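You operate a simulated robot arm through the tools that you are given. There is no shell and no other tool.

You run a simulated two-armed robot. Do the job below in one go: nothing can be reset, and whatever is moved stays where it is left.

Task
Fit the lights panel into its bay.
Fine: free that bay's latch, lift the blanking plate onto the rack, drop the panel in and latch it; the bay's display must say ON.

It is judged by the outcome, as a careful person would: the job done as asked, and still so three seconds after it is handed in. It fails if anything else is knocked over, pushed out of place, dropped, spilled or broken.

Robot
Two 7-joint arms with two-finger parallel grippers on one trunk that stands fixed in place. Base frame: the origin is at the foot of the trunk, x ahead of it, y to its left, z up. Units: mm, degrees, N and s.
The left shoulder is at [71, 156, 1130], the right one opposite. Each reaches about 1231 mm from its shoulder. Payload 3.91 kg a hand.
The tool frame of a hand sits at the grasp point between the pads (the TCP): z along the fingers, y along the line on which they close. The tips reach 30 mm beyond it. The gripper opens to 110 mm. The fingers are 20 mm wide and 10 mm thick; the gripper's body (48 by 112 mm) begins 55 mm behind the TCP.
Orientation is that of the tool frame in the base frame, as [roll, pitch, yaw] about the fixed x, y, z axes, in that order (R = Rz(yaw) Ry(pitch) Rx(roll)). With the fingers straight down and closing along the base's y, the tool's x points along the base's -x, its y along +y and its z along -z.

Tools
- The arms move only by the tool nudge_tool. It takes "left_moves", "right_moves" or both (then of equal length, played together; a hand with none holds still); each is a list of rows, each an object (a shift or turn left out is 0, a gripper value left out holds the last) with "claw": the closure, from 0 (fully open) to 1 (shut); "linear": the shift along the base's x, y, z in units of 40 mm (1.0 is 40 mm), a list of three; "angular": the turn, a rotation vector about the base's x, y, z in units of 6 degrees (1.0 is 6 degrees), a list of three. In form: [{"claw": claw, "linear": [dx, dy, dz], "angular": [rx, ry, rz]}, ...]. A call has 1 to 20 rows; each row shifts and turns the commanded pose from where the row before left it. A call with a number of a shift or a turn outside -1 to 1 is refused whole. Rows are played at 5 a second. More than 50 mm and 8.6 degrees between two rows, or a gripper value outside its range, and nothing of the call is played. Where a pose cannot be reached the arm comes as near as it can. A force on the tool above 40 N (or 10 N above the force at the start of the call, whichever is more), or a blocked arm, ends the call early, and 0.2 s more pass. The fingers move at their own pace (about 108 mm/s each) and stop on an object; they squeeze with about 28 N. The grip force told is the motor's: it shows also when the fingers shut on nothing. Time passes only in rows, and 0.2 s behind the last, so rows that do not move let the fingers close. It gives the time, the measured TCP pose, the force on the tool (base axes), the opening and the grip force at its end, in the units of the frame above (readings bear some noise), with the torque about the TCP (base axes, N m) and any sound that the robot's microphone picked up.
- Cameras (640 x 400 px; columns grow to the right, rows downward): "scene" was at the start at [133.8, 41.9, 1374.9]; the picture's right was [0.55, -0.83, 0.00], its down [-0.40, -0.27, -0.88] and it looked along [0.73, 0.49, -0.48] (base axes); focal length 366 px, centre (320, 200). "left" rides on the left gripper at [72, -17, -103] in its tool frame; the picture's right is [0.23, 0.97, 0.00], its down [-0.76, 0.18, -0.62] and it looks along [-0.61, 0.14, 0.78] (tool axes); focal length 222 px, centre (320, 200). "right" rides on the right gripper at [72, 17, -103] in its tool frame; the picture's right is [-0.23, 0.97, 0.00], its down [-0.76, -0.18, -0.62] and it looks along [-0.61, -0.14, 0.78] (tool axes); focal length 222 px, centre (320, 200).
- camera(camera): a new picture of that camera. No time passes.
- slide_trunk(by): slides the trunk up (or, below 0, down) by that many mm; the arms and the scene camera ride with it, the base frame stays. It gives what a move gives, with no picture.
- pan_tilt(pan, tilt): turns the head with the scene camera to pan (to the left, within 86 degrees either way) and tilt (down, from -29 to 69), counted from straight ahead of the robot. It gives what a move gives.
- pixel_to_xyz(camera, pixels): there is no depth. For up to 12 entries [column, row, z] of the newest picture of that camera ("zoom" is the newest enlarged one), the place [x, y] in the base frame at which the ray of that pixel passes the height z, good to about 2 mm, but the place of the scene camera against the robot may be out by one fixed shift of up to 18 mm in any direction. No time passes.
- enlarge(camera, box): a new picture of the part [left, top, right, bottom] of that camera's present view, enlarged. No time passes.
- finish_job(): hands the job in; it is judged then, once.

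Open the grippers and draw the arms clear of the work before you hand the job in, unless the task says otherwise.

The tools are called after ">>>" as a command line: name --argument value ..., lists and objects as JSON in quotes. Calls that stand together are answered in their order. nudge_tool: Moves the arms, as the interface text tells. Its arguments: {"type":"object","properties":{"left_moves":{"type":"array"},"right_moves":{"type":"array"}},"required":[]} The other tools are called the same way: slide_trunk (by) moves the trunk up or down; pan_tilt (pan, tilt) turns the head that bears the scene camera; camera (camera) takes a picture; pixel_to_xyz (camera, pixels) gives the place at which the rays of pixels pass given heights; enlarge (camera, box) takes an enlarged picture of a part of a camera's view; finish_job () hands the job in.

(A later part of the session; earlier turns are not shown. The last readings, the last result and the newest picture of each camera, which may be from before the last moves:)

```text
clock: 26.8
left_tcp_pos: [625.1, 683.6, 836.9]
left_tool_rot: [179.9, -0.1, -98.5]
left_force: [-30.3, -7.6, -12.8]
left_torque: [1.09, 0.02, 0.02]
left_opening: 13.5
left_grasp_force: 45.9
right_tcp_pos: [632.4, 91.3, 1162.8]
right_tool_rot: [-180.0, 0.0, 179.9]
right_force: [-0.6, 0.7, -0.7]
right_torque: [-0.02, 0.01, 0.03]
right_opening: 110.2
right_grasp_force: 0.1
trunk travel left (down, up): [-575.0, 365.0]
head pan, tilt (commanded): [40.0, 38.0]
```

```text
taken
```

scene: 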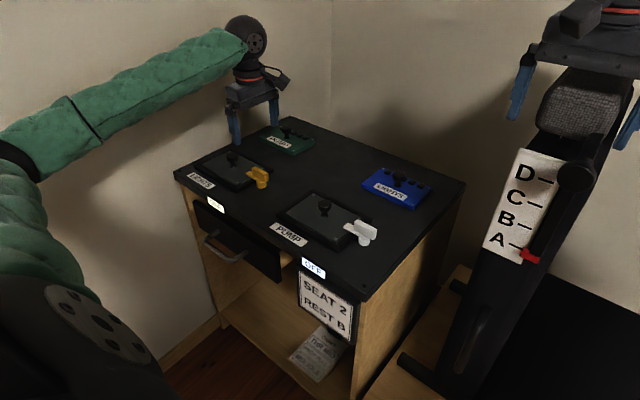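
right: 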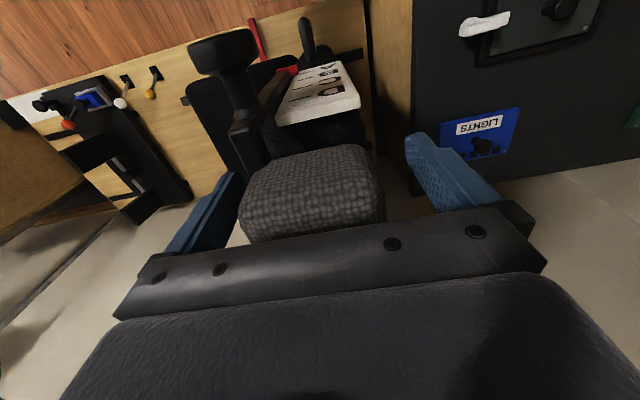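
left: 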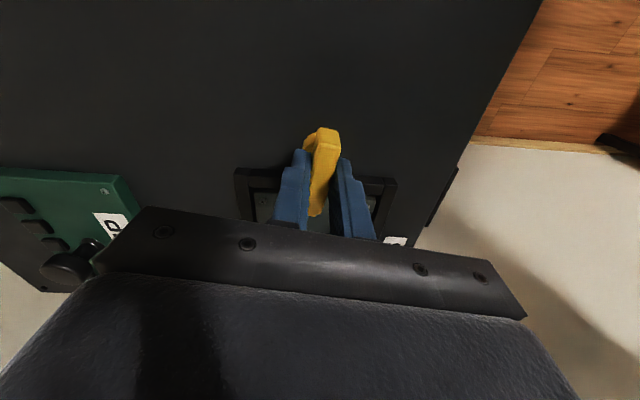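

The latch turned along with the hand (fin still aligned between fingers), the −30 N in x comes from my 2 mm shift. I shift back 1.6 mm and continue clockwise in small steps.

>>> nudge_tool --left_moves '[{"linear": [-0.04, -0.01, 0]}, {"angular": [0, 0, -1]}, {"angular": [0, 0, -1]}, {}]'

>>> camera --camera "left"

>>> enlarge --camera "scene" --box '[180, 100, 340, 200]'

```text
clock: 27.8
left_tcp_pos: [623.5, 685.0, 836.0]
left_tool_rot: [179.9, 0.0, -110.5]
left_force: [-30.8, -7.8, -23.8]
left_torque: [0.77, 0.06, 0.05]
left_opening: 13.9
left_grasp_force: 45.2
right_tcp_pos: [632.9, 92.6, 1163.7]
right_tool_rot: [-179.9, 0.0, 179.9]
right_force: [-0.3, -0.5, 0.0]
right_torque: [0.02, 0.0, 0.0]
right_opening: 110.0
right_grasp_force: 0.0
trunk travel left (down, up): [-575.0, 365.0]
head pan, tilt (commanded): [40.0, 38.0]
```

```text
taken
```

left: 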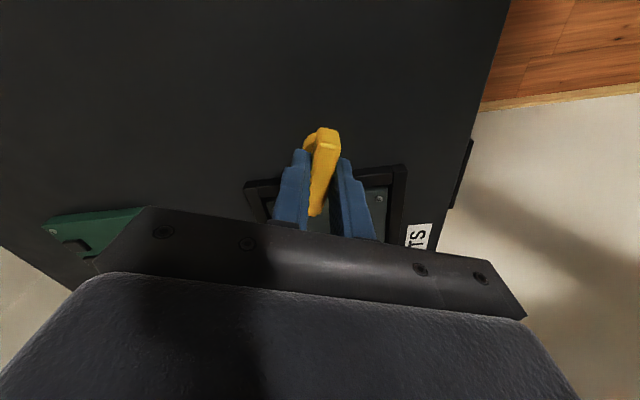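

```text
4.00 times, centred on (260, 150) of scene
```

zoom: 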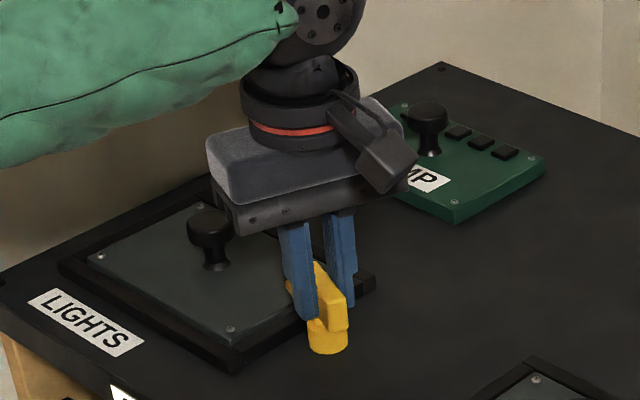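

The latch turns with the hand (now −20°), but −31 N in x and −24 N in z built up; I relax the command (−1.5 mm x, −1 mm z) and check.

>>> nudge_tool --left_moves '[{"linear": [-0.04, -0.01, -0.025]}, {}]'

```text
clock: 28.4
left_tcp_pos: [624.7, 684.5, 836.3]
left_tool_rot: [-179.9, -0.1, -110.4]
left_force: [-18.1, 0.4, -17.7]
left_torque: [-1.16, 0.85, 0.04]
left_opening: 13.9
left_grasp_force: 44.8
right_tcp_pos: [635.2, 92.6, 1162.8]
right_tool_rot: [-180.0, 0.1, 179.9]
right_force: [0.0, -0.5, 0.1]
right_torque: [-0.02, -0.02, -0.01]
right_opening: 110.1
right_grasp_force: 0.1
trunk travel left (down, up): [-575.0, 365.0]
head pan, tilt (commanded): [40.0, 38.0]
```

Forces are relaxing; I continue relaxing slightly and turn another 12°.

>>> nudge_tool --left_moves '[{"linear": [-0.04, 0, -0.02]}, {"angular": [0, 0, -1]}, {"angular": [0, 0, -1]}, {}]'

```text
clock: 29.4
left_tcp_pos: [624.2, 683.0, 837.4]
left_tool_rot: [-179.9, 0.0, -122.5]
left_force: [6.9, 10.0, -2.3]
left_torque: [0.64, -0.24, -0.01]
left_opening: 13.7
left_grasp_force: 45.1
right_tcp_pos: [635.4, 90.7, 1162.4]
right_tool_rot: [-180.0, -0.1, 180.0]
right_force: [-0.4, -0.6, 0.0]
right_torque: [-0.02, 0.03, -0.02]
right_opening: 110.1
right_grasp_force: 0.1
trunk travel left (down, up): [-575.0, 365.0]
head pan, tilt (commanded): [40.0, 38.0]
```

Forces are small now. I continue the turn by 24° with a tiny correction.

>>> nudge_tool --left_moves '[{"linear": [0.01, 0.015, 0], "angular": [0, 0, -1]}, {"angular": [0, 0, -1]}, {"angular": [0, 0, -1]}, {"angular": [0, 0, -1]}, {}]'

>>> camera --camera "left"

```text
clock: 30.6
left_tcp_pos: [624.7, 684.4, 837.5]
left_tool_rot: [-180.0, -0.1, -146.4]
left_force: [14.7, 13.7, 14.3]
left_torque: [-0.32, 0.69, -0.01]
left_opening: 13.8
left_grasp_force: 45.0
right_tcp_pos: [634.4, 91.4, 1162.2]
right_tool_rot: [-180.0, -0.1, -180.0]
right_force: [0.1, -0.5, 0.2]
right_torque: [0.03, 0.0, -0.02]
right_opening: 110.3
right_grasp_force: 0.0
trunk travel left (down, up): [-575.0, 365.0]
head pan, tilt (commanded): [40.0, 38.0]
```

```text
taken
```

left: 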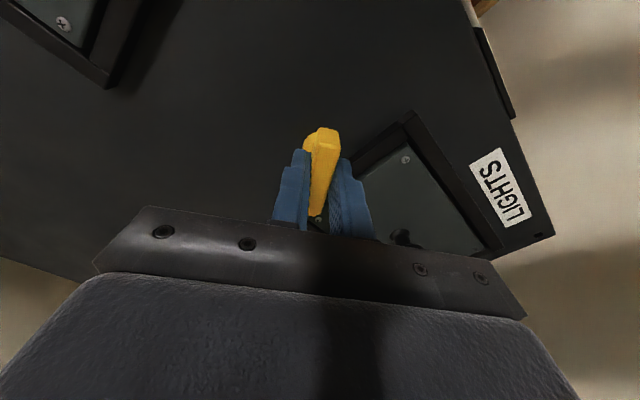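

The latch is at −56°, still following. I correct about +0.7 mm on each axis and continue 33.6° to −90°.

>>> nudge_tool --left_moves '[{"linear": [0.02, 0.017, 0.015], "angular": [0, 0, -1]}, {"angular": [0, 0, -1]}, {"angular": [0, 0, -1]}, {"angular": [0, 0, -1]}, {}]'

```text
clock: 31.8
left_tcp_pos: [624.0, 684.5, 837.1]
left_tool_rot: [180.0, 0.0, -170.5]
left_force: [1.6, 4.3, 1.9]
left_torque: [0.3, -0.93, 0.04]
left_opening: 13.7
left_grasp_force: 44.3
right_tcp_pos: [634.7, 90.9, 1162.4]
right_tool_rot: [180.0, 0.0, -180.0]
right_force: [0.1, 0.4, -0.3]
right_torque: [0.01, -0.02, -0.01]
right_opening: 110.3
right_grasp_force: 0.1
trunk travel left (down, up): [-575.0, 365.0]
head pan, tilt (commanded): [40.0, 38.0]
```

Still moving freely; I turn the final 9.6° to −90° and look.

>>> nudge_tool --left_moves '[{"angular": [0, 0, -0.8]}, {"angular": [0, 0, -0.8]}, {}]'

>>> camera --camera "left"

>>> enlarge --camera "scene" --box '[180, 100, 340, 200]'

```text
clock: 32.6
left_tcp_pos: [623.4, 685.5, 837.5]
left_tool_rot: [-180.0, -0.1, 180.0]
left_force: [-0.2, 11.6, -1.6]
left_torque: [0.38, 0.15, 0.04]
left_opening: 13.9
left_grasp_force: 44.9
right_tcp_pos: [634.5, 92.2, 1162.2]
right_tool_rot: [-180.0, 0.1, 179.9]
right_force: [0.1, 0.9, 0.2]
right_torque: [0.01, -0.02, -0.02]
right_opening: 110.1
right_grasp_force: 0.0
trunk travel left (down, up): [-575.0, 365.0]
head pan, tilt (commanded): [40.0, 38.0]
```

```text
taken
```

left: 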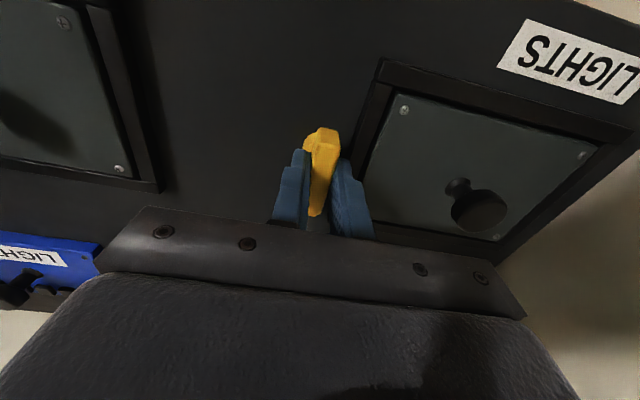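

```text
4.00 times, centred on (260, 150) of scene
```

zoom: 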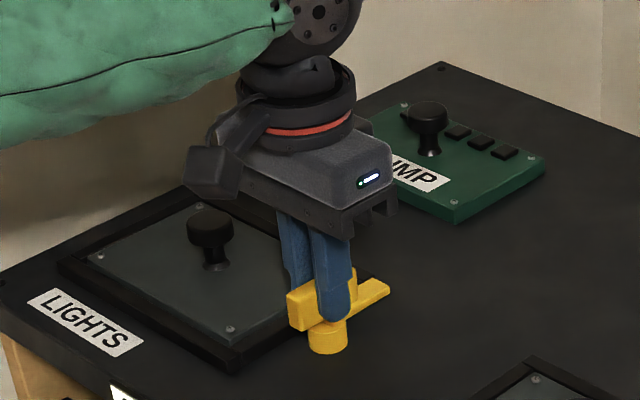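

The latch is now turned parallel to x with its bar pointing backward, clear of the plate. I open slightly and raise the hand.

>>> nudge_tool --left_moves '[{"claw": 0.65}, {}, {"linear": [0, 0, 0.8]}, {"linear": [0, 0, 0.8]}, {"linear": [0, 0, 0.8]}, {}]'

>>> camera --camera "left"

>>> enlarge --camera "left" --box '[280, 40, 520, 190]'

>>> enlarge --camera "scene" --box '[180, 100, 340, 200]'

```text
clock: 34.0
left_tcp_pos: [624.2, 684.4, 933.8]
left_tool_rot: [-179.8, -0.1, -179.9]
left_force: [-0.1, -0.6, -0.6]
left_torque: [0.01, -0.02, 0.04]
left_opening: 38.5
left_grasp_force: 0.0
right_tcp_pos: [634.9, 92.0, 1162.1]
right_tool_rot: [-180.0, 0.1, -180.0]
right_force: [0.1, 0.2, 0.6]
right_torque: [-0.01, 0.0, -0.01]
right_opening: 110.1
right_grasp_force: 0.1
trunk travel left (down, up): [-575.0, 365.0]
head pan, tilt (commanded): [40.0, 38.0]
```

```text
taken
```

left: 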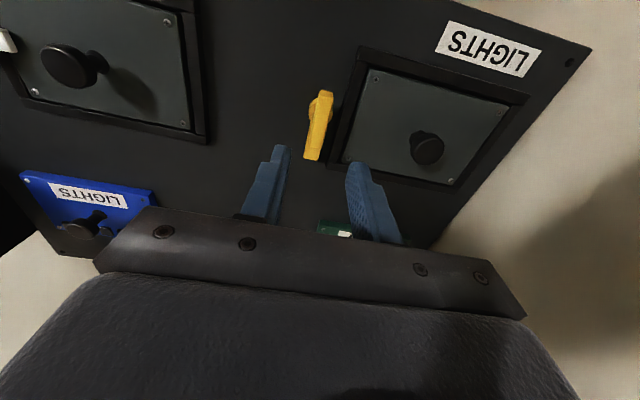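

```text
2.67 times, centred on (400, 115) of left
```

zoom: 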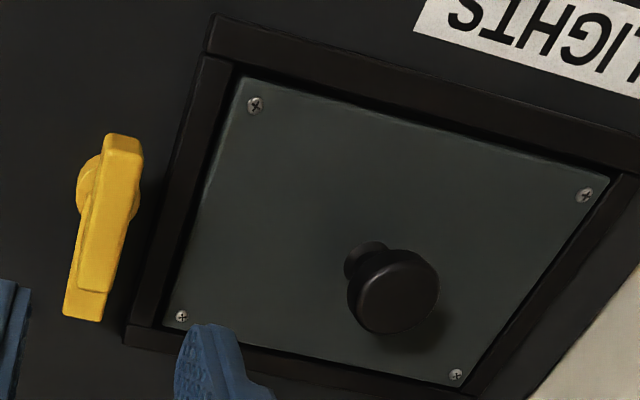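

```text
4.00 times, centred on (260, 150) of scene
```

zoom: 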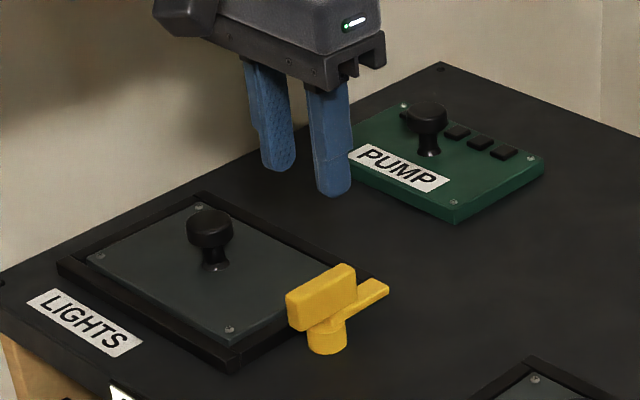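

The latch is free and clear. I compute the plate's screws and knob from this view for the grasp.

>>> pixel_to_xyz --camera "left" --pixels '[[375.2, 79.4, 794], [499.4, 113.1, 794], [347.9, 158.5, 794], [451, 180.3, 794], [430, 149.5, 815], [430, 149.5, 825], [430, 149.5, 835], [418.7, 135.6, 794], [318, 122, 828]]'

```text
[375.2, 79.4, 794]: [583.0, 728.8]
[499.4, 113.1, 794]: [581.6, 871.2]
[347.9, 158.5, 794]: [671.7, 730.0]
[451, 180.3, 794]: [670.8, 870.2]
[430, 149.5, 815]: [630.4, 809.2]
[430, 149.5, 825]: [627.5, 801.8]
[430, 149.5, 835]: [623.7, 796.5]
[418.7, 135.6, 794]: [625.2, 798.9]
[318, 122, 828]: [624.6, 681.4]
```

Plate centre/knob ≈ (626, 800), knob top ≈827. I move above the knob, then descend with the fingers opened to ~77 mm.

>>> nudge_tool --left_moves '[{"linear": [0.011, 0.7225, 0], "claw": 0.3}, {"linear": [0.011, 0.7225, 0]}, {"linear": [0.011, 0.7225, 0]}, {"linear": [0.011, 0.7225, 0]}, {"linear": [0, 0, -0.7]}, {"linear": [0, 0, -0.7]}, {}]'

>>> camera --camera "left"

>>> enlarge --camera "scene" --box '[180, 100, 340, 200]'

```text
clock: 35.6
left_tcp_pos: [624.6, 797.9, 875.6]
left_tool_rot: [180.0, 0.0, -180.0]
left_force: [0.4, -0.4, 0.6]
left_torque: [0.0, 0.0, -0.01]
left_opening: 76.9
left_grasp_force: 0.0
right_tcp_pos: [633.7, 91.1, 1162.4]
right_tool_rot: [-179.9, 0.0, 180.0]
right_force: [-0.3, 0.7, 0.3]
right_torque: [-0.02, 0.01, 0.01]
right_opening: 110.1
right_grasp_force: 0.0
trunk travel left (down, up): [-575.0, 365.0]
head pan, tilt (commanded): [40.0, 38.0]
```

```text
taken
```

left: 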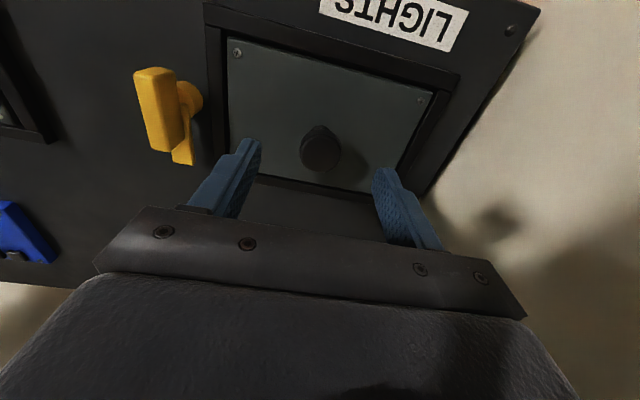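

```text
4.00 times, centred on (260, 150) of scene
```

zoom: 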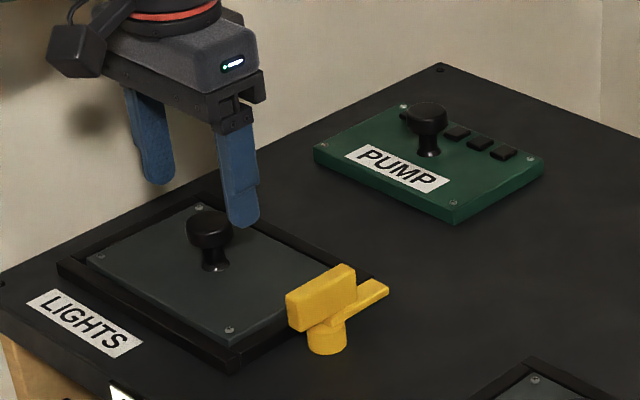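

The knob (321,148) is between the fingers. I lower the remaining 46 mm with +1 mm in x and +1.5 mm in y.

>>> nudge_tool --left_moves '[{"linear": [0.02, 0.03, -0.6]}, {"linear": [0, 0, -0.56]}, {}]'

>>> camera --camera "left"

```text
clock: 36.4
left_tcp_pos: [626.8, 800.7, 829.9]
left_tool_rot: [180.0, 0.1, -179.9]
left_force: [0.0, 0.6, -1.1]
left_torque: [0.01, 0.01, 0.02]
left_opening: 77.1
left_grasp_force: 0.1
right_tcp_pos: [634.1, 90.2, 1163.7]
right_tool_rot: [180.0, 0.0, 179.9]
right_force: [0.0, -0.2, -0.4]
right_torque: [0.0, 0.05, -0.01]
right_opening: 110.0
right_grasp_force: 0.1
trunk travel left (down, up): [-575.0, 365.0]
head pan, tilt (commanded): [40.0, 38.0]
```

```text
taken
```

left: 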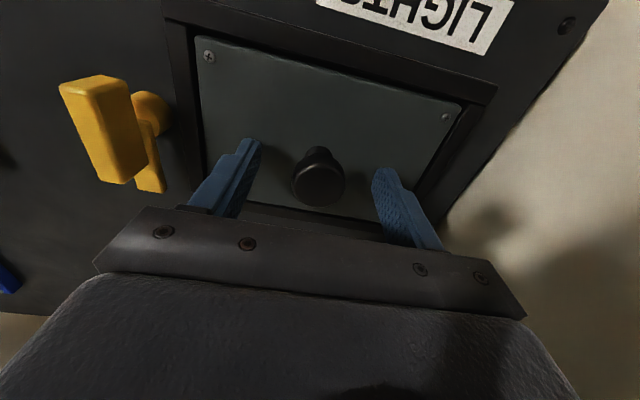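

The knob is between the fingers at z 830. I close the gripper on it.

>>> nudge_tool --left_moves '[{"claw": 1.0}, {}, {}, {}]'

>>> camera --camera "left"

```text
clock: 37.4
left_tcp_pos: [626.2, 800.2, 830.8]
left_tool_rot: [-180.0, 0.0, -179.9]
left_force: [0.3, 0.6, -0.1]
left_torque: [0.04, -0.05, 0.02]
left_opening: 31.2
left_grasp_force: 28.1
right_tcp_pos: [634.0, 90.6, 1162.8]
right_tool_rot: [179.9, 0.0, -179.9]
right_force: [0.2, 0.5, 0.7]
right_torque: [-0.02, 0.01, -0.01]
right_opening: 110.3
right_grasp_force: 0.0
trunk travel left (down, up): [-575.0, 365.0]
head pan, tilt (commanded): [40.0, 38.0]
```

```text
taken
```

left: 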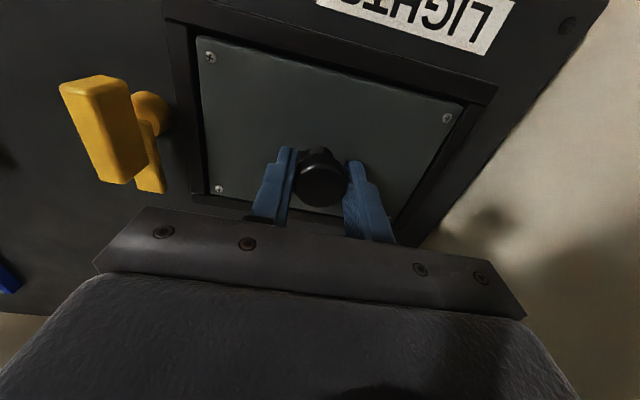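

Gripped (31.2 mm) with negligible side force at TCP (626.2, 800.3, 830.5). I lift slowly 30 mm and check the force.

>>> nudge_tool --left_moves '[{"linear": [0, 0, 0.2]}, {"linear": [0, 0, 0.3]}, {"linear": [0, 0, 0.4]}, {}]'

>>> camera --camera "left"

>>> enlarge --camera "scene" --box '[180, 100, 340, 200]'

```text
clock: 38.4
left_tcp_pos: [626.6, 802.0, 866.0]
left_tool_rot: [179.9, 0.0, 180.0]
left_force: [0.4, 0.0, 0.3]
left_torque: [-0.01, 0.03, -0.02]
left_opening: 0.0
left_grasp_force: 27.8
right_tcp_pos: [634.3, 91.5, 1163.6]
right_tool_rot: [180.0, 0.1, 180.0]
right_force: [0.0, 0.3, 0.6]
right_torque: [-0.01, -0.01, -0.03]
right_opening: 110.1
right_grasp_force: 0.0
trunk travel left (down, up): [-575.0, 365.0]
head pan, tilt (commanded): [40.0, 38.0]
```

```text
taken
```

left: 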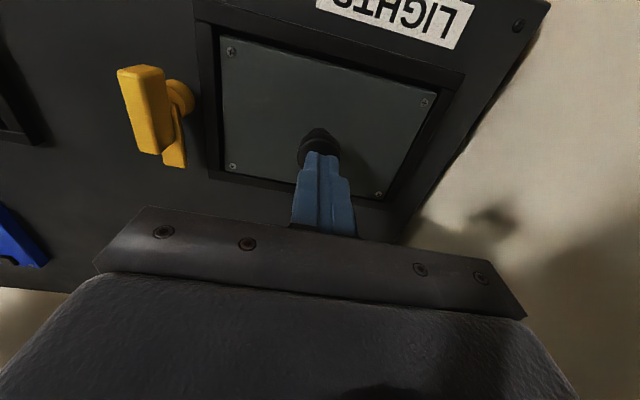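

```text
4.00 times, centred on (260, 150) of scene
```

zoom: 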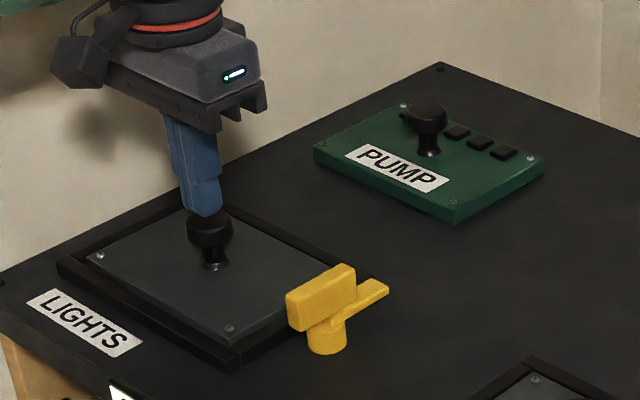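

The fingers slipped off the knob (opening 0); the plate is still seated. I retry with a lower grip and a slow, small-step lift to read the resisting force. First I reopen and lower.

>>> nudge_tool --left_moves '[{"linear": [0, 0, 0.5]}, {"claw": 0.45}, {}, {}, {"linear": [0, -0.03, -0.5]}, {"linear": [0, 0, -0.5]}, {"linear": [0, 0, -0.45]}, {}]'

>>> camera --camera "left"

>>> enlarge --camera "left" --box '[180, 20, 500, 220]'

```text
clock: 40.2
left_tcp_pos: [626.2, 799.6, 829.7]
left_tool_rot: [179.9, -0.1, -180.0]
left_force: [0.1, 0.0, 0.0]
left_torque: [0.01, 0.0, 0.0]
left_opening: 60.7
left_grasp_force: 0.0
right_tcp_pos: [634.0, 89.8, 1162.8]
right_tool_rot: [180.0, 0.0, 180.0]
right_force: [0.1, 0.4, 0.0]
right_torque: [-0.01, 0.0, -0.01]
right_opening: 110.1
right_grasp_force: 0.0
trunk travel left (down, up): [-575.0, 365.0]
head pan, tilt (commanded): [40.0, 38.0]
```

```text
taken
```

left: 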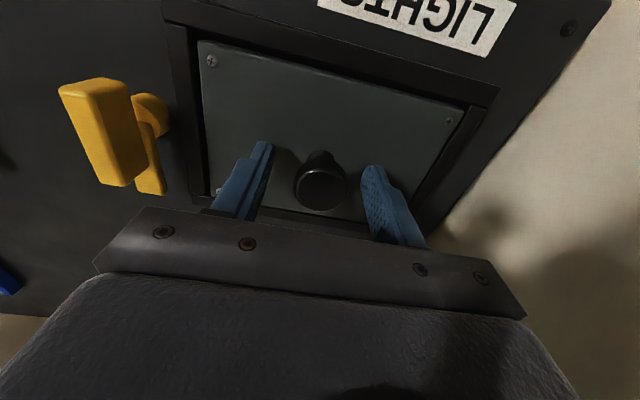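

```text
2.00 times, centred on (340, 120) of left
```

zoom: 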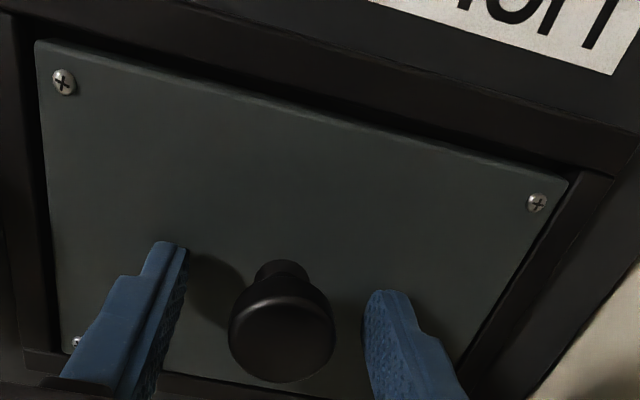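

I lower another 3 mm, close, and lift just 2 mm to read the force.

>>> nudge_tool --left_moves '[{"linear": [0, 0, -0.08]}, {"claw": 1.0}, {}, {}, {}]'

>>> nudge_tool --left_moves '[{"linear": [0, 0, 0.025]}, {"linear": [0, 0, 0.025]}, {}]'

```text
clock: 41.4
left_tcp_pos: [626.9, 800.0, 825.9]
left_tool_rot: [180.0, 0.0, 180.0]
left_force: [0.2, -0.1, 0.1]
left_torque: [0.11, -0.01, 0.02]
left_opening: 31.0
left_grasp_force: 28.2
right_tcp_pos: [635.0, 90.2, 1163.6]
right_tool_rot: [-180.0, -0.1, -179.9]
right_force: [-0.9, 0.1, -0.8]
right_torque: [0.03, 0.01, -0.02]
right_opening: 110.1
right_grasp_force: 0.1
trunk travel left (down, up): [-575.0, 365.0]
head pan, tilt (commanded): [40.0, 38.0]
```

```text
clock: 42.2
left_tcp_pos: [625.6, 800.2, 827.6]
left_tool_rot: [-180.0, 0.0, 180.0]
left_force: [-0.2, -0.1, -0.3]
left_torque: [0.02, -0.03, 0.01]
left_opening: 31.0
left_grasp_force: 28.0
right_tcp_pos: [634.4, 91.4, 1162.4]
right_tool_rot: [179.9, -0.1, 179.9]
right_force: [0.3, -0.7, 0.2]
right_torque: [-0.01, 0.01, 0.0]
right_opening: 110.1
right_grasp_force: 0.0
trunk travel left (down, up): [-575.0, 365.0]
head pan, tilt (commanded): [40.0, 38.0]
```

There is almost no force (−0.3 N). I lift 4 mm more and look at whether the plate moves.

>>> nudge_tool --left_moves '[{"linear": [0, 0, 0.05]}, {"linear": [0, 0, 0.05]}, {}]'

>>> camera --camera "left"

>>> enlarge --camera "scene" --box '[190, 130, 270, 180]'

```text
clock: 43.0
left_tcp_pos: [626.0, 798.6, 832.7]
left_tool_rot: [180.0, -0.1, 180.0]
left_force: [-0.4, 0.5, -0.4]
left_torque: [-0.01, -0.02, 0.03]
left_opening: 31.1
left_grasp_force: 27.9
right_tcp_pos: [633.9, 91.8, 1162.5]
right_tool_rot: [-180.0, 0.0, 179.8]
right_force: [0.1, -0.2, 0.2]
right_torque: [0.0, 0.02, 0.02]
right_opening: 110.1
right_grasp_force: 0.0
trunk travel left (down, up): [-575.0, 365.0]
head pan, tilt (commanded): [40.0, 38.0]
```

```text
taken
```

left: 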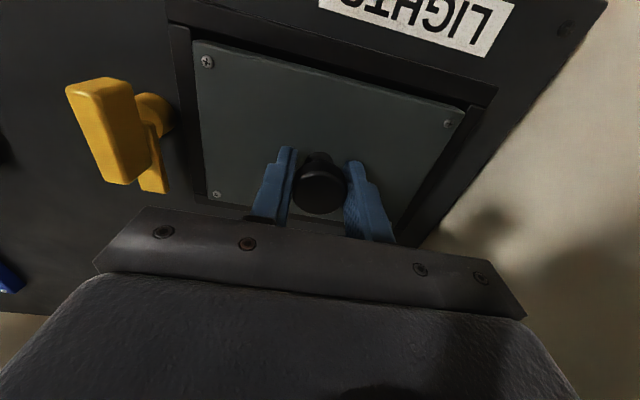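

```text
8.00 times, centred on (230, 155) of scene
```

zoom: 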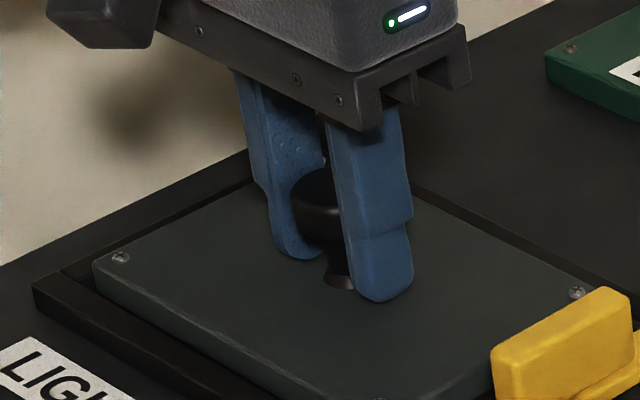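

The plate is rising with the hand (its edge now shows above the frame). I continue lifting gently, 2 mm per row.

>>> nudge_tool --left_moves '[{"linear": [0, 0, 0.05]}, {"linear": [0, 0, 0.05]}, {"linear": [0, 0, 0.05]}, {"linear": [0, 0, 0.05]}, {"linear": [0, 0, 0.05]}, {}]'

>>> camera --camera "left"

>>> enlarge --camera "scene" --box '[180, 120, 276, 180]'

```text
clock: 44.4
left_tcp_pos: [624.8, 799.8, 841.6]
left_tool_rot: [-179.9, 0.0, -179.9]
left_force: [-0.6, -0.5, 0.1]
left_torque: [0.02, 0.01, 0.01]
left_opening: 31.4
left_grasp_force: 28.2
right_tcp_pos: [634.9, 91.3, 1162.0]
right_tool_rot: [180.0, 0.0, 180.0]
right_force: [0.1, -0.6, 0.2]
right_torque: [0.0, -0.03, 0.01]
right_opening: 109.9
right_grasp_force: 0.0
trunk travel left (down, up): [-575.0, 365.0]
head pan, tilt (commanded): [40.0, 38.0]
```

```text
taken
```

left: 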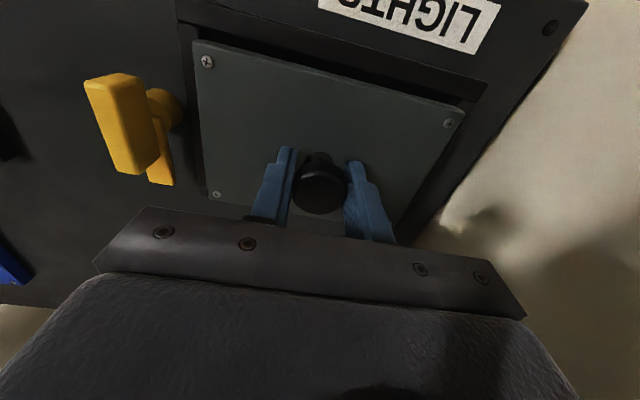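

```text
6.67 times, centred on (228, 150) of scene
```

zoom: 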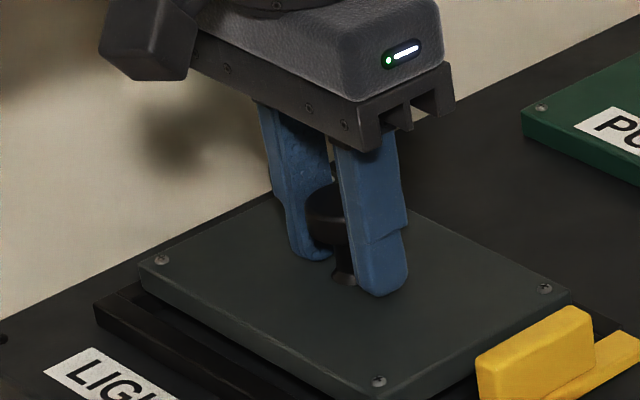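

The plate is held firmly and clear of the frame. I keep lifting gently to TCP z≈915 so its underside clears the latch fin and knobs.

>>> nudge_tool --left_moves '[{"linear": [0, 0, 0.08]}, {"linear": [0, 0, 0.1]}, {"linear": [0, 0, 0.12]}, {"linear": [0, 0, 0.14]}, {"linear": [0, 0, 0.15]}, {"linear": [0, 0, 0.15]}, {"linear": [0, 0, 0.15]}, {"linear": [0, 0, 0.15]}, {"linear": [0, 0, 0.15]}, {"linear": [0, 0, 0.15]}, {"linear": [0, 0, 0.15]}, {"linear": [0, 0, 0.15]}, {"linear": [0, 0, 0.1]}, {"linear": [0, 0, 0.06]}, {}]'

>>> camera --camera "left"

>>> camera --camera "scene"

>>> enlarge --camera "scene" --box '[180, 80, 340, 180]'

```text
clock: 47.6
left_tcp_pos: [626.3, 799.8, 915.1]
left_tool_rot: [179.9, 0.0, 179.9]
left_force: [0.1, 0.5, -0.7]
left_torque: [0.01, 0.01, 0.01]
left_opening: 31.2
left_grasp_force: 27.5
right_tcp_pos: [634.1, 90.4, 1163.4]
right_tool_rot: [179.9, 0.2, -179.9]
right_force: [1.3, -0.3, -0.5]
right_torque: [-0.01, -0.02, 0.0]
right_opening: 110.3
right_grasp_force: 0.0
trunk travel left (down, up): [-575.0, 365.0]
head pan, tilt (commanded): [40.0, 38.0]
```

```text
taken
```

left: 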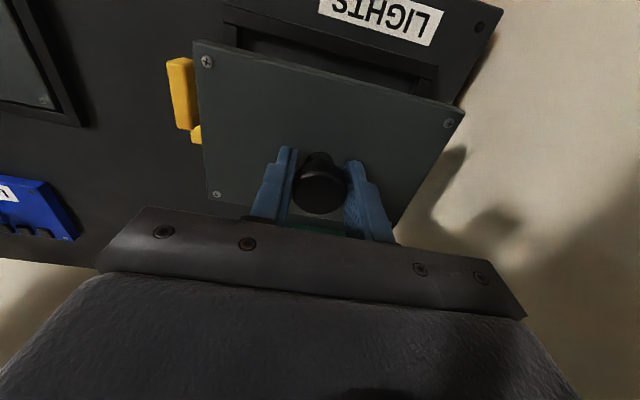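

```text
taken
```

scene: 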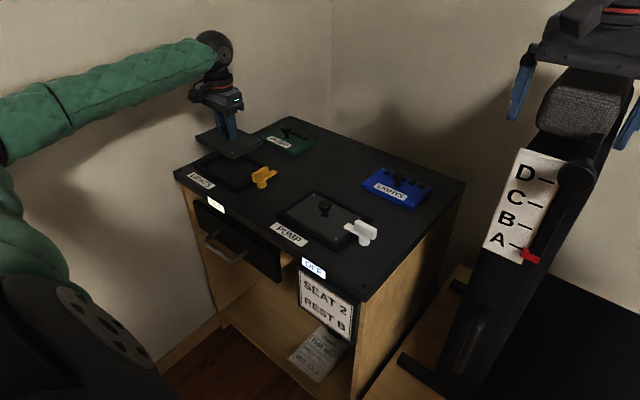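

```text
4.00 times, centred on (260, 130) of scene
```

zoom: 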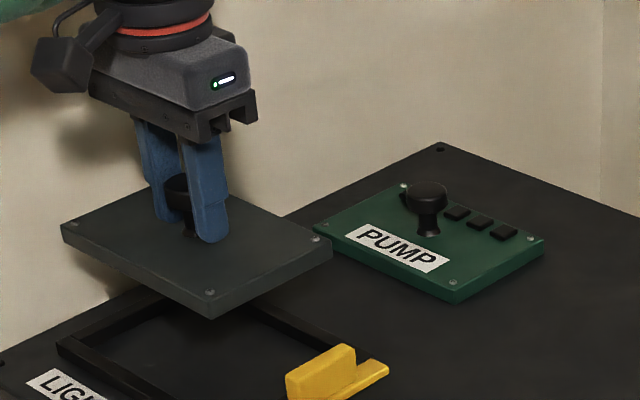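

The plate (about 15 mm thick, flat underside) hangs level. I carry it diagonally to above the free area at (840, 596).

>>> nudge_tool --left_moves '[{"linear": [0.145, -0.138, 0]}, {"linear": [0.217, -0.207, 0]}, {"linear": [0.289, -0.276, 0]}, {"linear": [0.289, -0.276, 0]}, {"linear": [0.289, -0.276, 0]}, {"linear": [0.289, -0.276, 0]}, {"linear": [0.289, -0.276, 0]}, {"linear": [0.289, -0.276, 0]}, {"linear": [0.289, -0.276, 0]}, {"linear": [0.289, -0.276, 0]}, {"linear": [0.289, -0.276, 0]}, {"linear": [0.289, -0.276, 0]}, {"linear": [0.289, -0.276, 0]}, {"linear": [0.289, -0.276, 0]}, {"linear": [0.289, -0.276, 0]}, {"linear": [0.289, -0.276, 0]}, {"linear": [0.289, -0.276, 0]}, {"linear": [0.289, -0.276, 0]}, {"linear": [0.217, -0.207, 0]}, {"linear": [0.145, -0.138, 0]}]'

>>> camera --camera "left"

>>> camera --camera "scene"

>>> enlarge --camera "scene" --box '[200, 80, 456, 240]'

```text
clock: 51.8
left_tcp_pos: [840.8, 595.6, 913.7]
left_tool_rot: [-179.9, 0.0, -180.0]
left_force: [-0.2, 0.3, -1.9]
left_torque: [0.02, -0.02, -0.02]
left_opening: 31.4
left_grasp_force: 28.3
right_tcp_pos: [634.5, 90.7, 1163.1]
right_tool_rot: [179.9, -0.1, 179.9]
right_force: [-0.6, 0.0, -0.8]
right_torque: [-0.01, -0.03, 0.01]
right_opening: 109.7
right_grasp_force: 0.0
trunk travel left (down, up): [-575.0, 365.0]
head pan, tilt (commanded): [40.0, 38.0]
```

```text
taken
```

left: 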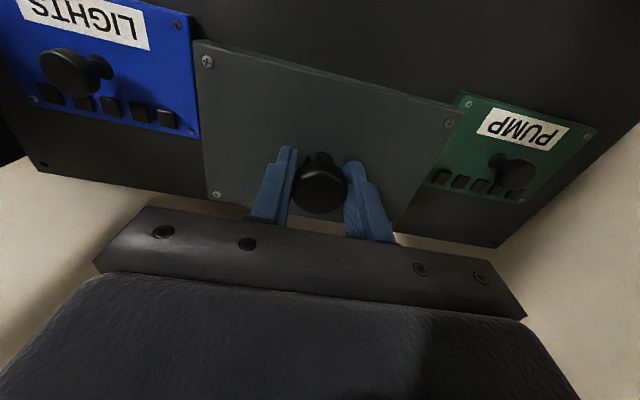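

```text
taken
```

scene: 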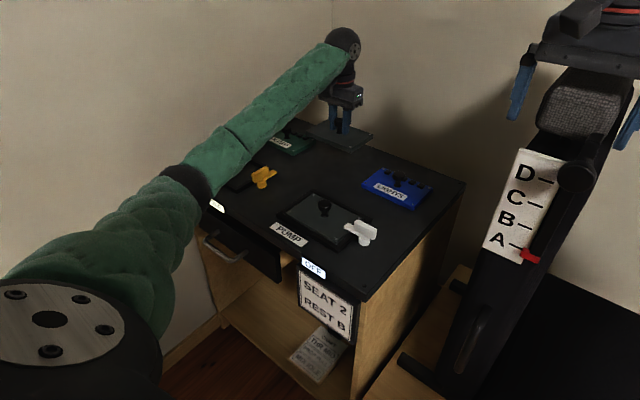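

```text
2.50 times, centred on (328, 160) of scene
```

zoom: 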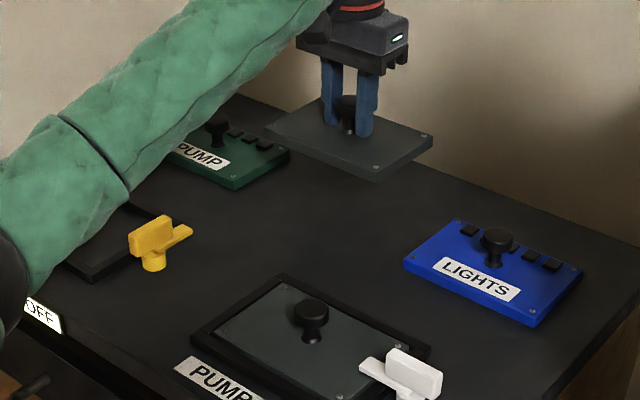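

The area beneath is clear between the blue and green panels. I lower the plate: quickly to TCP ~835, then in small steps until contact.

>>> nudge_tool --left_moves '[{"linear": [0, 0, -0.1]}, {"linear": [0, 0, -0.2]}, {"linear": [0, 0, -0.2]}, {"linear": [0, 0, -0.2]}, {"linear": [0, 0, -0.2]}, {"linear": [0, 0, -0.2]}, {"linear": [0, 0, -0.2]}, {"linear": [0, 0, -0.2]}, {"linear": [0, 0, -0.2]}, {"linear": [0, 0, -0.15]}, {"linear": [0, 0, -0.1]}, {}]'

>>> nudge_tool --left_moves '[{"linear": [0, 0, -0.05]}, {"linear": [0, 0, -0.05]}, {}]'

>>> enlarge --camera "scene" --box '[256, 90, 416, 190]'

```text
clock: 54.4
left_tcp_pos: [838.8, 595.8, 835.5]
left_tool_rot: [179.9, 0.0, 180.0]
left_force: [0.5, -0.6, -1.4]
left_torque: [-0.03, 0.0, -0.01]
left_opening: 31.2
left_grasp_force: 28.2
right_tcp_pos: [634.0, 91.1, 1162.1]
right_tool_rot: [180.0, -0.1, 180.0]
right_force: [0.4, -0.1, 0.6]
right_torque: [0.01, 0.03, -0.01]
right_opening: 109.6
right_grasp_force: 0.1
trunk travel left (down, up): [-575.0, 365.0]
head pan, tilt (commanded): [40.0, 38.0]
```

```text
clock: 55.2
left_tcp_pos: [841.6, 596.9, 832.3]
left_tool_rot: [180.0, 0.0, 180.0]
left_force: [0.6, -0.1, -0.3]
left_torque: [-0.04, -0.02, 0.03]
left_opening: 31.3
left_grasp_force: 27.8
right_tcp_pos: [634.7, 91.4, 1164.1]
right_tool_rot: [-179.9, -0.2, 179.9]
right_force: [-1.2, -1.4, 0.1]
right_torque: [-0.02, -0.03, 0.01]
right_opening: 110.0
right_grasp_force: 0.0
trunk travel left (down, up): [-575.0, 365.0]
head pan, tilt (commanded): [40.0, 38.0]
```

```text
4.00 times, centred on (336, 140) of scene
```

zoom: 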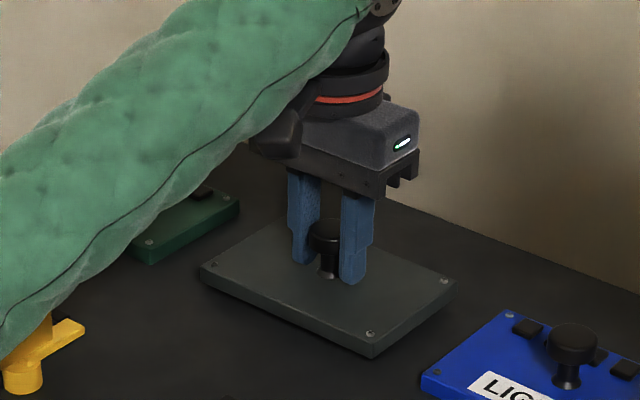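

No contact yet at TCP 832. I continue down in 1 mm steps.

>>> nudge_tool --left_moves '[{"linear": [0, 0, -0.03]}, {"linear": [0, 0, -0.03]}, {"linear": [0, 0, -0.03]}, {}]'

>>> nudge_tool --left_moves '[{"linear": [0, 0, -0.025]}, {"linear": [0, 0, -0.025]}, {}]'

```text
clock: 56.2
left_tcp_pos: [841.4, 596.3, 828.0]
left_tool_rot: [179.9, 0.0, 180.0]
left_force: [-0.1, 1.0, -0.1]
left_torque: [-0.03, 0.01, -0.02]
left_opening: 31.2
left_grasp_force: 27.6
right_tcp_pos: [635.0, 90.9, 1163.0]
right_tool_rot: [180.0, 0.0, -179.9]
right_force: [-0.4, 0.3, -0.2]
right_torque: [0.0, 0.03, 0.0]
right_opening: 109.8
right_grasp_force: 0.1
trunk travel left (down, up): [-575.0, 365.0]
head pan, tilt (commanded): [40.0, 38.0]
```

```text
clock: 57.0
left_tcp_pos: [840.2, 594.7, 825.3]
left_tool_rot: [180.0, 0.0, 179.9]
left_force: [-0.1, 0.3, 0.3]
left_torque: [0.13, 0.02, 0.0]
left_opening: 31.2
left_grasp_force: 27.8
right_tcp_pos: [634.7, 90.2, 1163.4]
right_tool_rot: [180.0, 0.0, 179.9]
right_force: [0.4, 0.1, 0.1]
right_torque: [0.0, 0.0, -0.04]
right_opening: 110.2
right_grasp_force: 0.1
trunk travel left (down, up): [-575.0, 365.0]
head pan, tilt (commanded): [40.0, 38.0]
```

Still almost no contact force; I check the pictures for the gap beneath the plate.

>>> enlarge --camera "scene" --box '[288, 125, 384, 185]'

>>> camera --camera "left"

>>> nudge_tool --left_moves '[{"linear": [0, 0, -0.025]}, {"linear": [0, 0, -0.025]}, {}]'

```text
6.67 times, centred on (336, 155) of scene
```

zoom: 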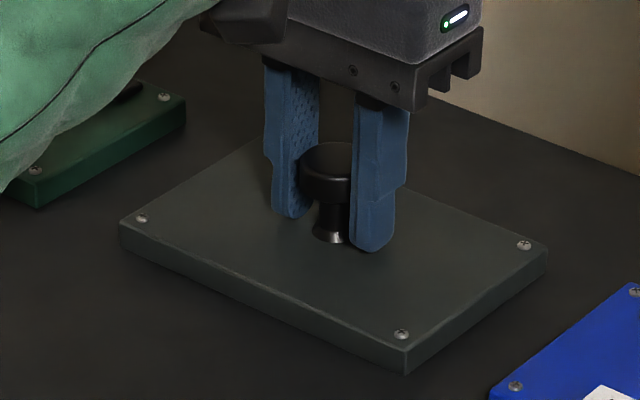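

```text
taken
```

left: 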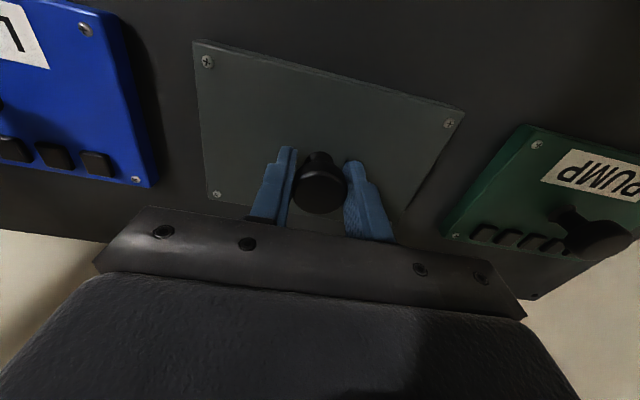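

```text
clock: 57.8
left_tcp_pos: [839.7, 595.6, 825.7]
left_tool_rot: [179.9, 0.1, 180.0]
left_force: [4.7, 4.4, 16.3]
left_torque: [-0.15, 0.44, -0.04]
left_opening: 31.1
left_grasp_force: 27.8
right_tcp_pos: [632.9, 90.9, 1163.5]
right_tool_rot: [179.9, 0.0, -180.0]
right_force: [-0.3, -0.3, 0.2]
right_torque: [0.0, 0.01, -0.02]
right_opening: 109.7
right_grasp_force: 0.0
trunk travel left (down, up): [-575.0, 365.0]
head pan, tilt (commanded): [40.0, 38.0]
```

Contact with 16 N at TCP 825.7: the plate stands on the console top. I relax 1 mm, open the gripper and rise.

>>> nudge_tool --left_moves '[{"linear": [0, 0, 0.025]}, {"claw": 0.45}, {}, {}, {"linear": [0, 0, 0.4]}, {"linear": [0, 0, 0.8]}, {"linear": [0, 0, 0.8]}, {"linear": [0, 0, 0.8]}, {"linear": [0, 0, 0.4]}, {}]'

>>> camera --camera "left"

>>> enlarge --camera "scene" --box '[200, 80, 456, 240]'

```text
clock: 60.0
left_tcp_pos: [842.6, 596.6, 952.8]
left_tool_rot: [179.9, -0.1, -180.0]
left_force: [-0.8, 0.2, 0.2]
left_torque: [-0.02, 0.01, -0.01]
left_opening: 60.6
left_grasp_force: 0.1
right_tcp_pos: [633.7, 91.1, 1163.7]
right_tool_rot: [180.0, -0.1, 180.0]
right_force: [-0.6, 0.0, 0.4]
right_torque: [0.01, 0.01, -0.04]
right_opening: 109.8
right_grasp_force: 0.1
trunk travel left (down, up): [-575.0, 365.0]
head pan, tilt (commanded): [40.0, 38.0]
```

```text
taken
```

left: 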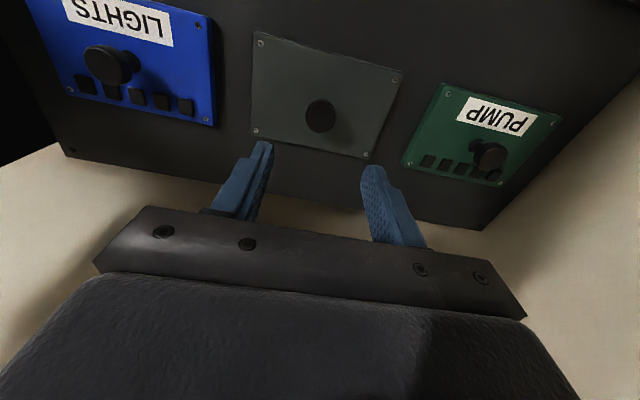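

```text
2.50 times, centred on (328, 160) of scene
```

zoom: 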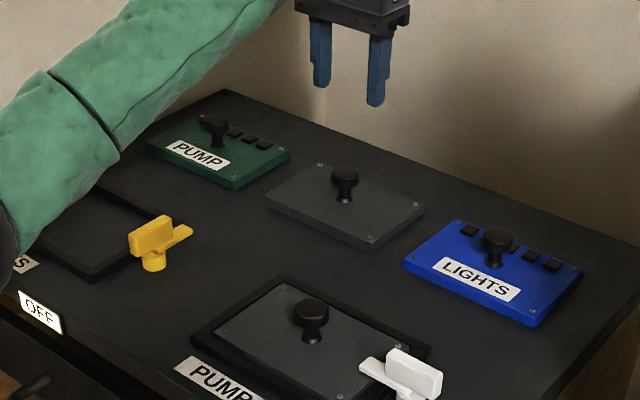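

The plate rests between the green and blue panels. Next I move over to the blue panel to measure its knob and yaw.

>>> nudge_tool --left_moves '[{"linear": [-0.1, -0.5, 0]}, {"linear": [-0.1, -0.8, 0]}, {"linear": [-0.1, -0.9, 0]}, {"linear": [-0.1, -0.9, 0]}, {"linear": [-0.1, -0.9, 0]}, {"linear": [0, -0.8, 0]}, {"linear": [0, -0.15, 0]}, {}]'

>>> camera --camera "left"

>>> enlarge --camera "left" --box '[200, 60, 440, 210]'

```text
clock: 61.8
left_tcp_pos: [821.8, 396.4, 952.8]
left_tool_rot: [-180.0, 0.0, 179.9]
left_force: [-0.3, -0.3, 0.2]
left_torque: [-0.03, 0.0, -0.02]
left_opening: 60.3
left_grasp_force: 0.0
right_tcp_pos: [634.6, 90.9, 1162.8]
right_tool_rot: [180.0, -0.1, 179.9]
right_force: [0.2, 0.5, 0.4]
right_torque: [-0.01, 0.01, 0.01]
right_opening: 109.9
right_grasp_force: 0.1
trunk travel left (down, up): [-575.0, 365.0]
head pan, tilt (commanded): [40.0, 38.0]
```

```text
taken
```

left: 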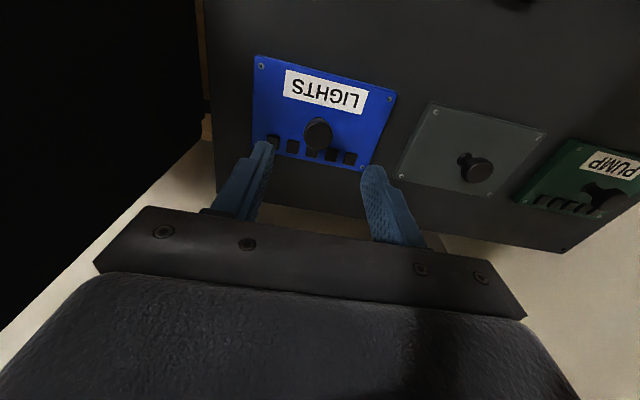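

```text
2.67 times, centred on (320, 135) of left
```

zoom: 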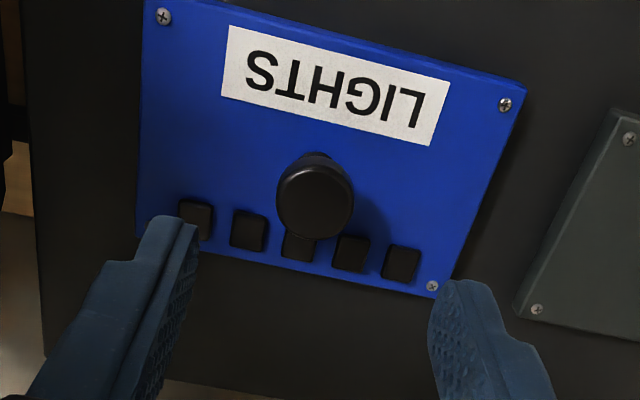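

I compute the panel's screws (261.1,66.4), (389.4,99), (362,167.2), label corners, and knob.

>>> pixel_to_xyz --camera "left" --pixels '[[261.1, 66.4, 794], [389.4, 99, 794], [362, 167.2, 794], [285.5, 69.75, 794], [368.4, 91.1, 794], [362, 115.1, 794], [282.9, 95.6, 794], [318.1, 135.5, 825], [318.1, 135.5, 830]]'

```text
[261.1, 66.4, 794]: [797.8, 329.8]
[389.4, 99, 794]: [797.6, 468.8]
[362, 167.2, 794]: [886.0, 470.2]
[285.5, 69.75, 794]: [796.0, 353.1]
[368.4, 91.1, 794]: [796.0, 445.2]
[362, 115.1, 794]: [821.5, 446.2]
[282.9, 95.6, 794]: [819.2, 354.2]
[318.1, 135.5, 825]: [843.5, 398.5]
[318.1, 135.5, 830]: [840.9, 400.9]
```

The panel is essentially aligned (yaw ≈0) with its knob at about (842, 400). I move over the knob and descend to TCP z≈826.

>>> nudge_tool --left_moves '[{"linear": [0.25, 0.05, -0.5]}, {"linear": [0.25, 0.04, -0.7]}, {"linear": [0, 0, -0.7]}, {"linear": [0, 0, -0.6]}, {}]'

>>> camera --camera "left"

>>> enlarge --camera "scene" --box '[320, 120, 480, 220]'

```text
clock: 63.0
left_tcp_pos: [840.0, 400.9, 853.5]
left_tool_rot: [179.9, 0.1, -179.9]
left_force: [-0.2, 0.0, -0.3]
left_torque: [-0.01, -0.02, 0.03]
left_opening: 60.7
left_grasp_force: 0.0
right_tcp_pos: [633.9, 90.2, 1163.3]
right_tool_rot: [180.0, -0.1, -180.0]
right_force: [-0.2, 0.4, 0.2]
right_torque: [-0.04, -0.01, 0.0]
right_opening: 110.2
right_grasp_force: 0.0
trunk travel left (down, up): [-575.0, 365.0]
head pan, tilt (commanded): [40.0, 38.0]
```

```text
taken
```

left: 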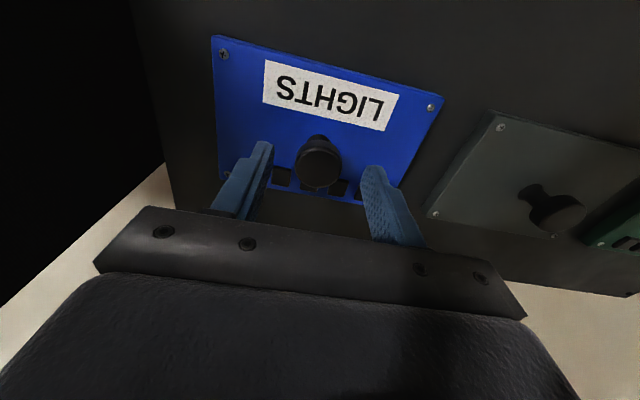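

```text
4.00 times, centred on (400, 170) of scene
```

zoom: 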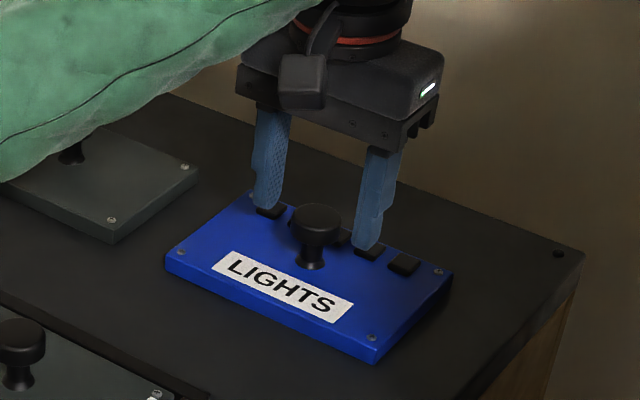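

The knob is centred between the fingers. I lower 27 mm and close.

>>> nudge_tool --left_moves '[{"linear": [0.03, 0, -0.4]}, {"linear": [0, 0, -0.28]}, {}, {"claw": 1.0}, {}, {}, {}]'

>>> camera --camera "left"

>>> enlarge --camera "left" --box '[180, 30, 500, 230]'

```text
clock: 64.6
left_tcp_pos: [841.9, 400.4, 825.7]
left_tool_rot: [-180.0, 0.0, 180.0]
left_force: [-0.3, 0.5, 0.7]
left_torque: [0.0, -0.04, -0.01]
left_opening: 31.0
left_grasp_force: 28.0
right_tcp_pos: [633.3, 89.7, 1163.1]
right_tool_rot: [180.0, -0.1, -180.0]
right_force: [0.1, 0.6, 0.8]
right_torque: [0.0, -0.03, 0.01]
right_opening: 110.1
right_grasp_force: 0.2
trunk travel left (down, up): [-575.0, 365.0]
head pan, tilt (commanded): [40.0, 38.0]
```

```text
taken
```

left: 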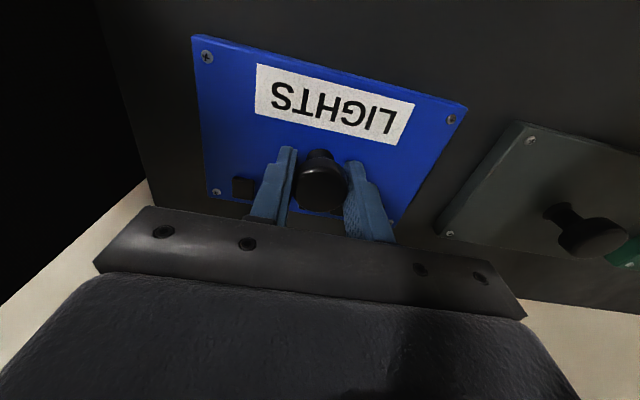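

```text
2.00 times, centred on (340, 130) of left
```

zoom: 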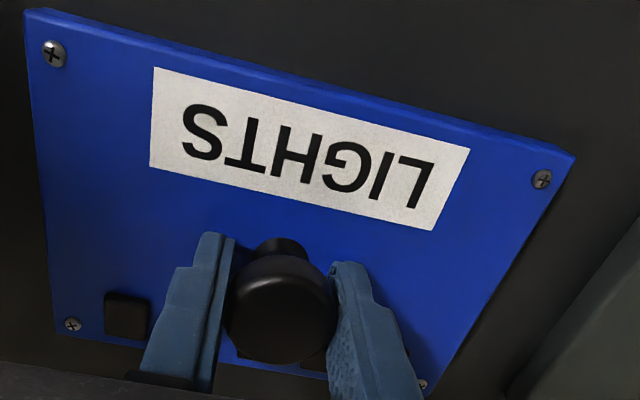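

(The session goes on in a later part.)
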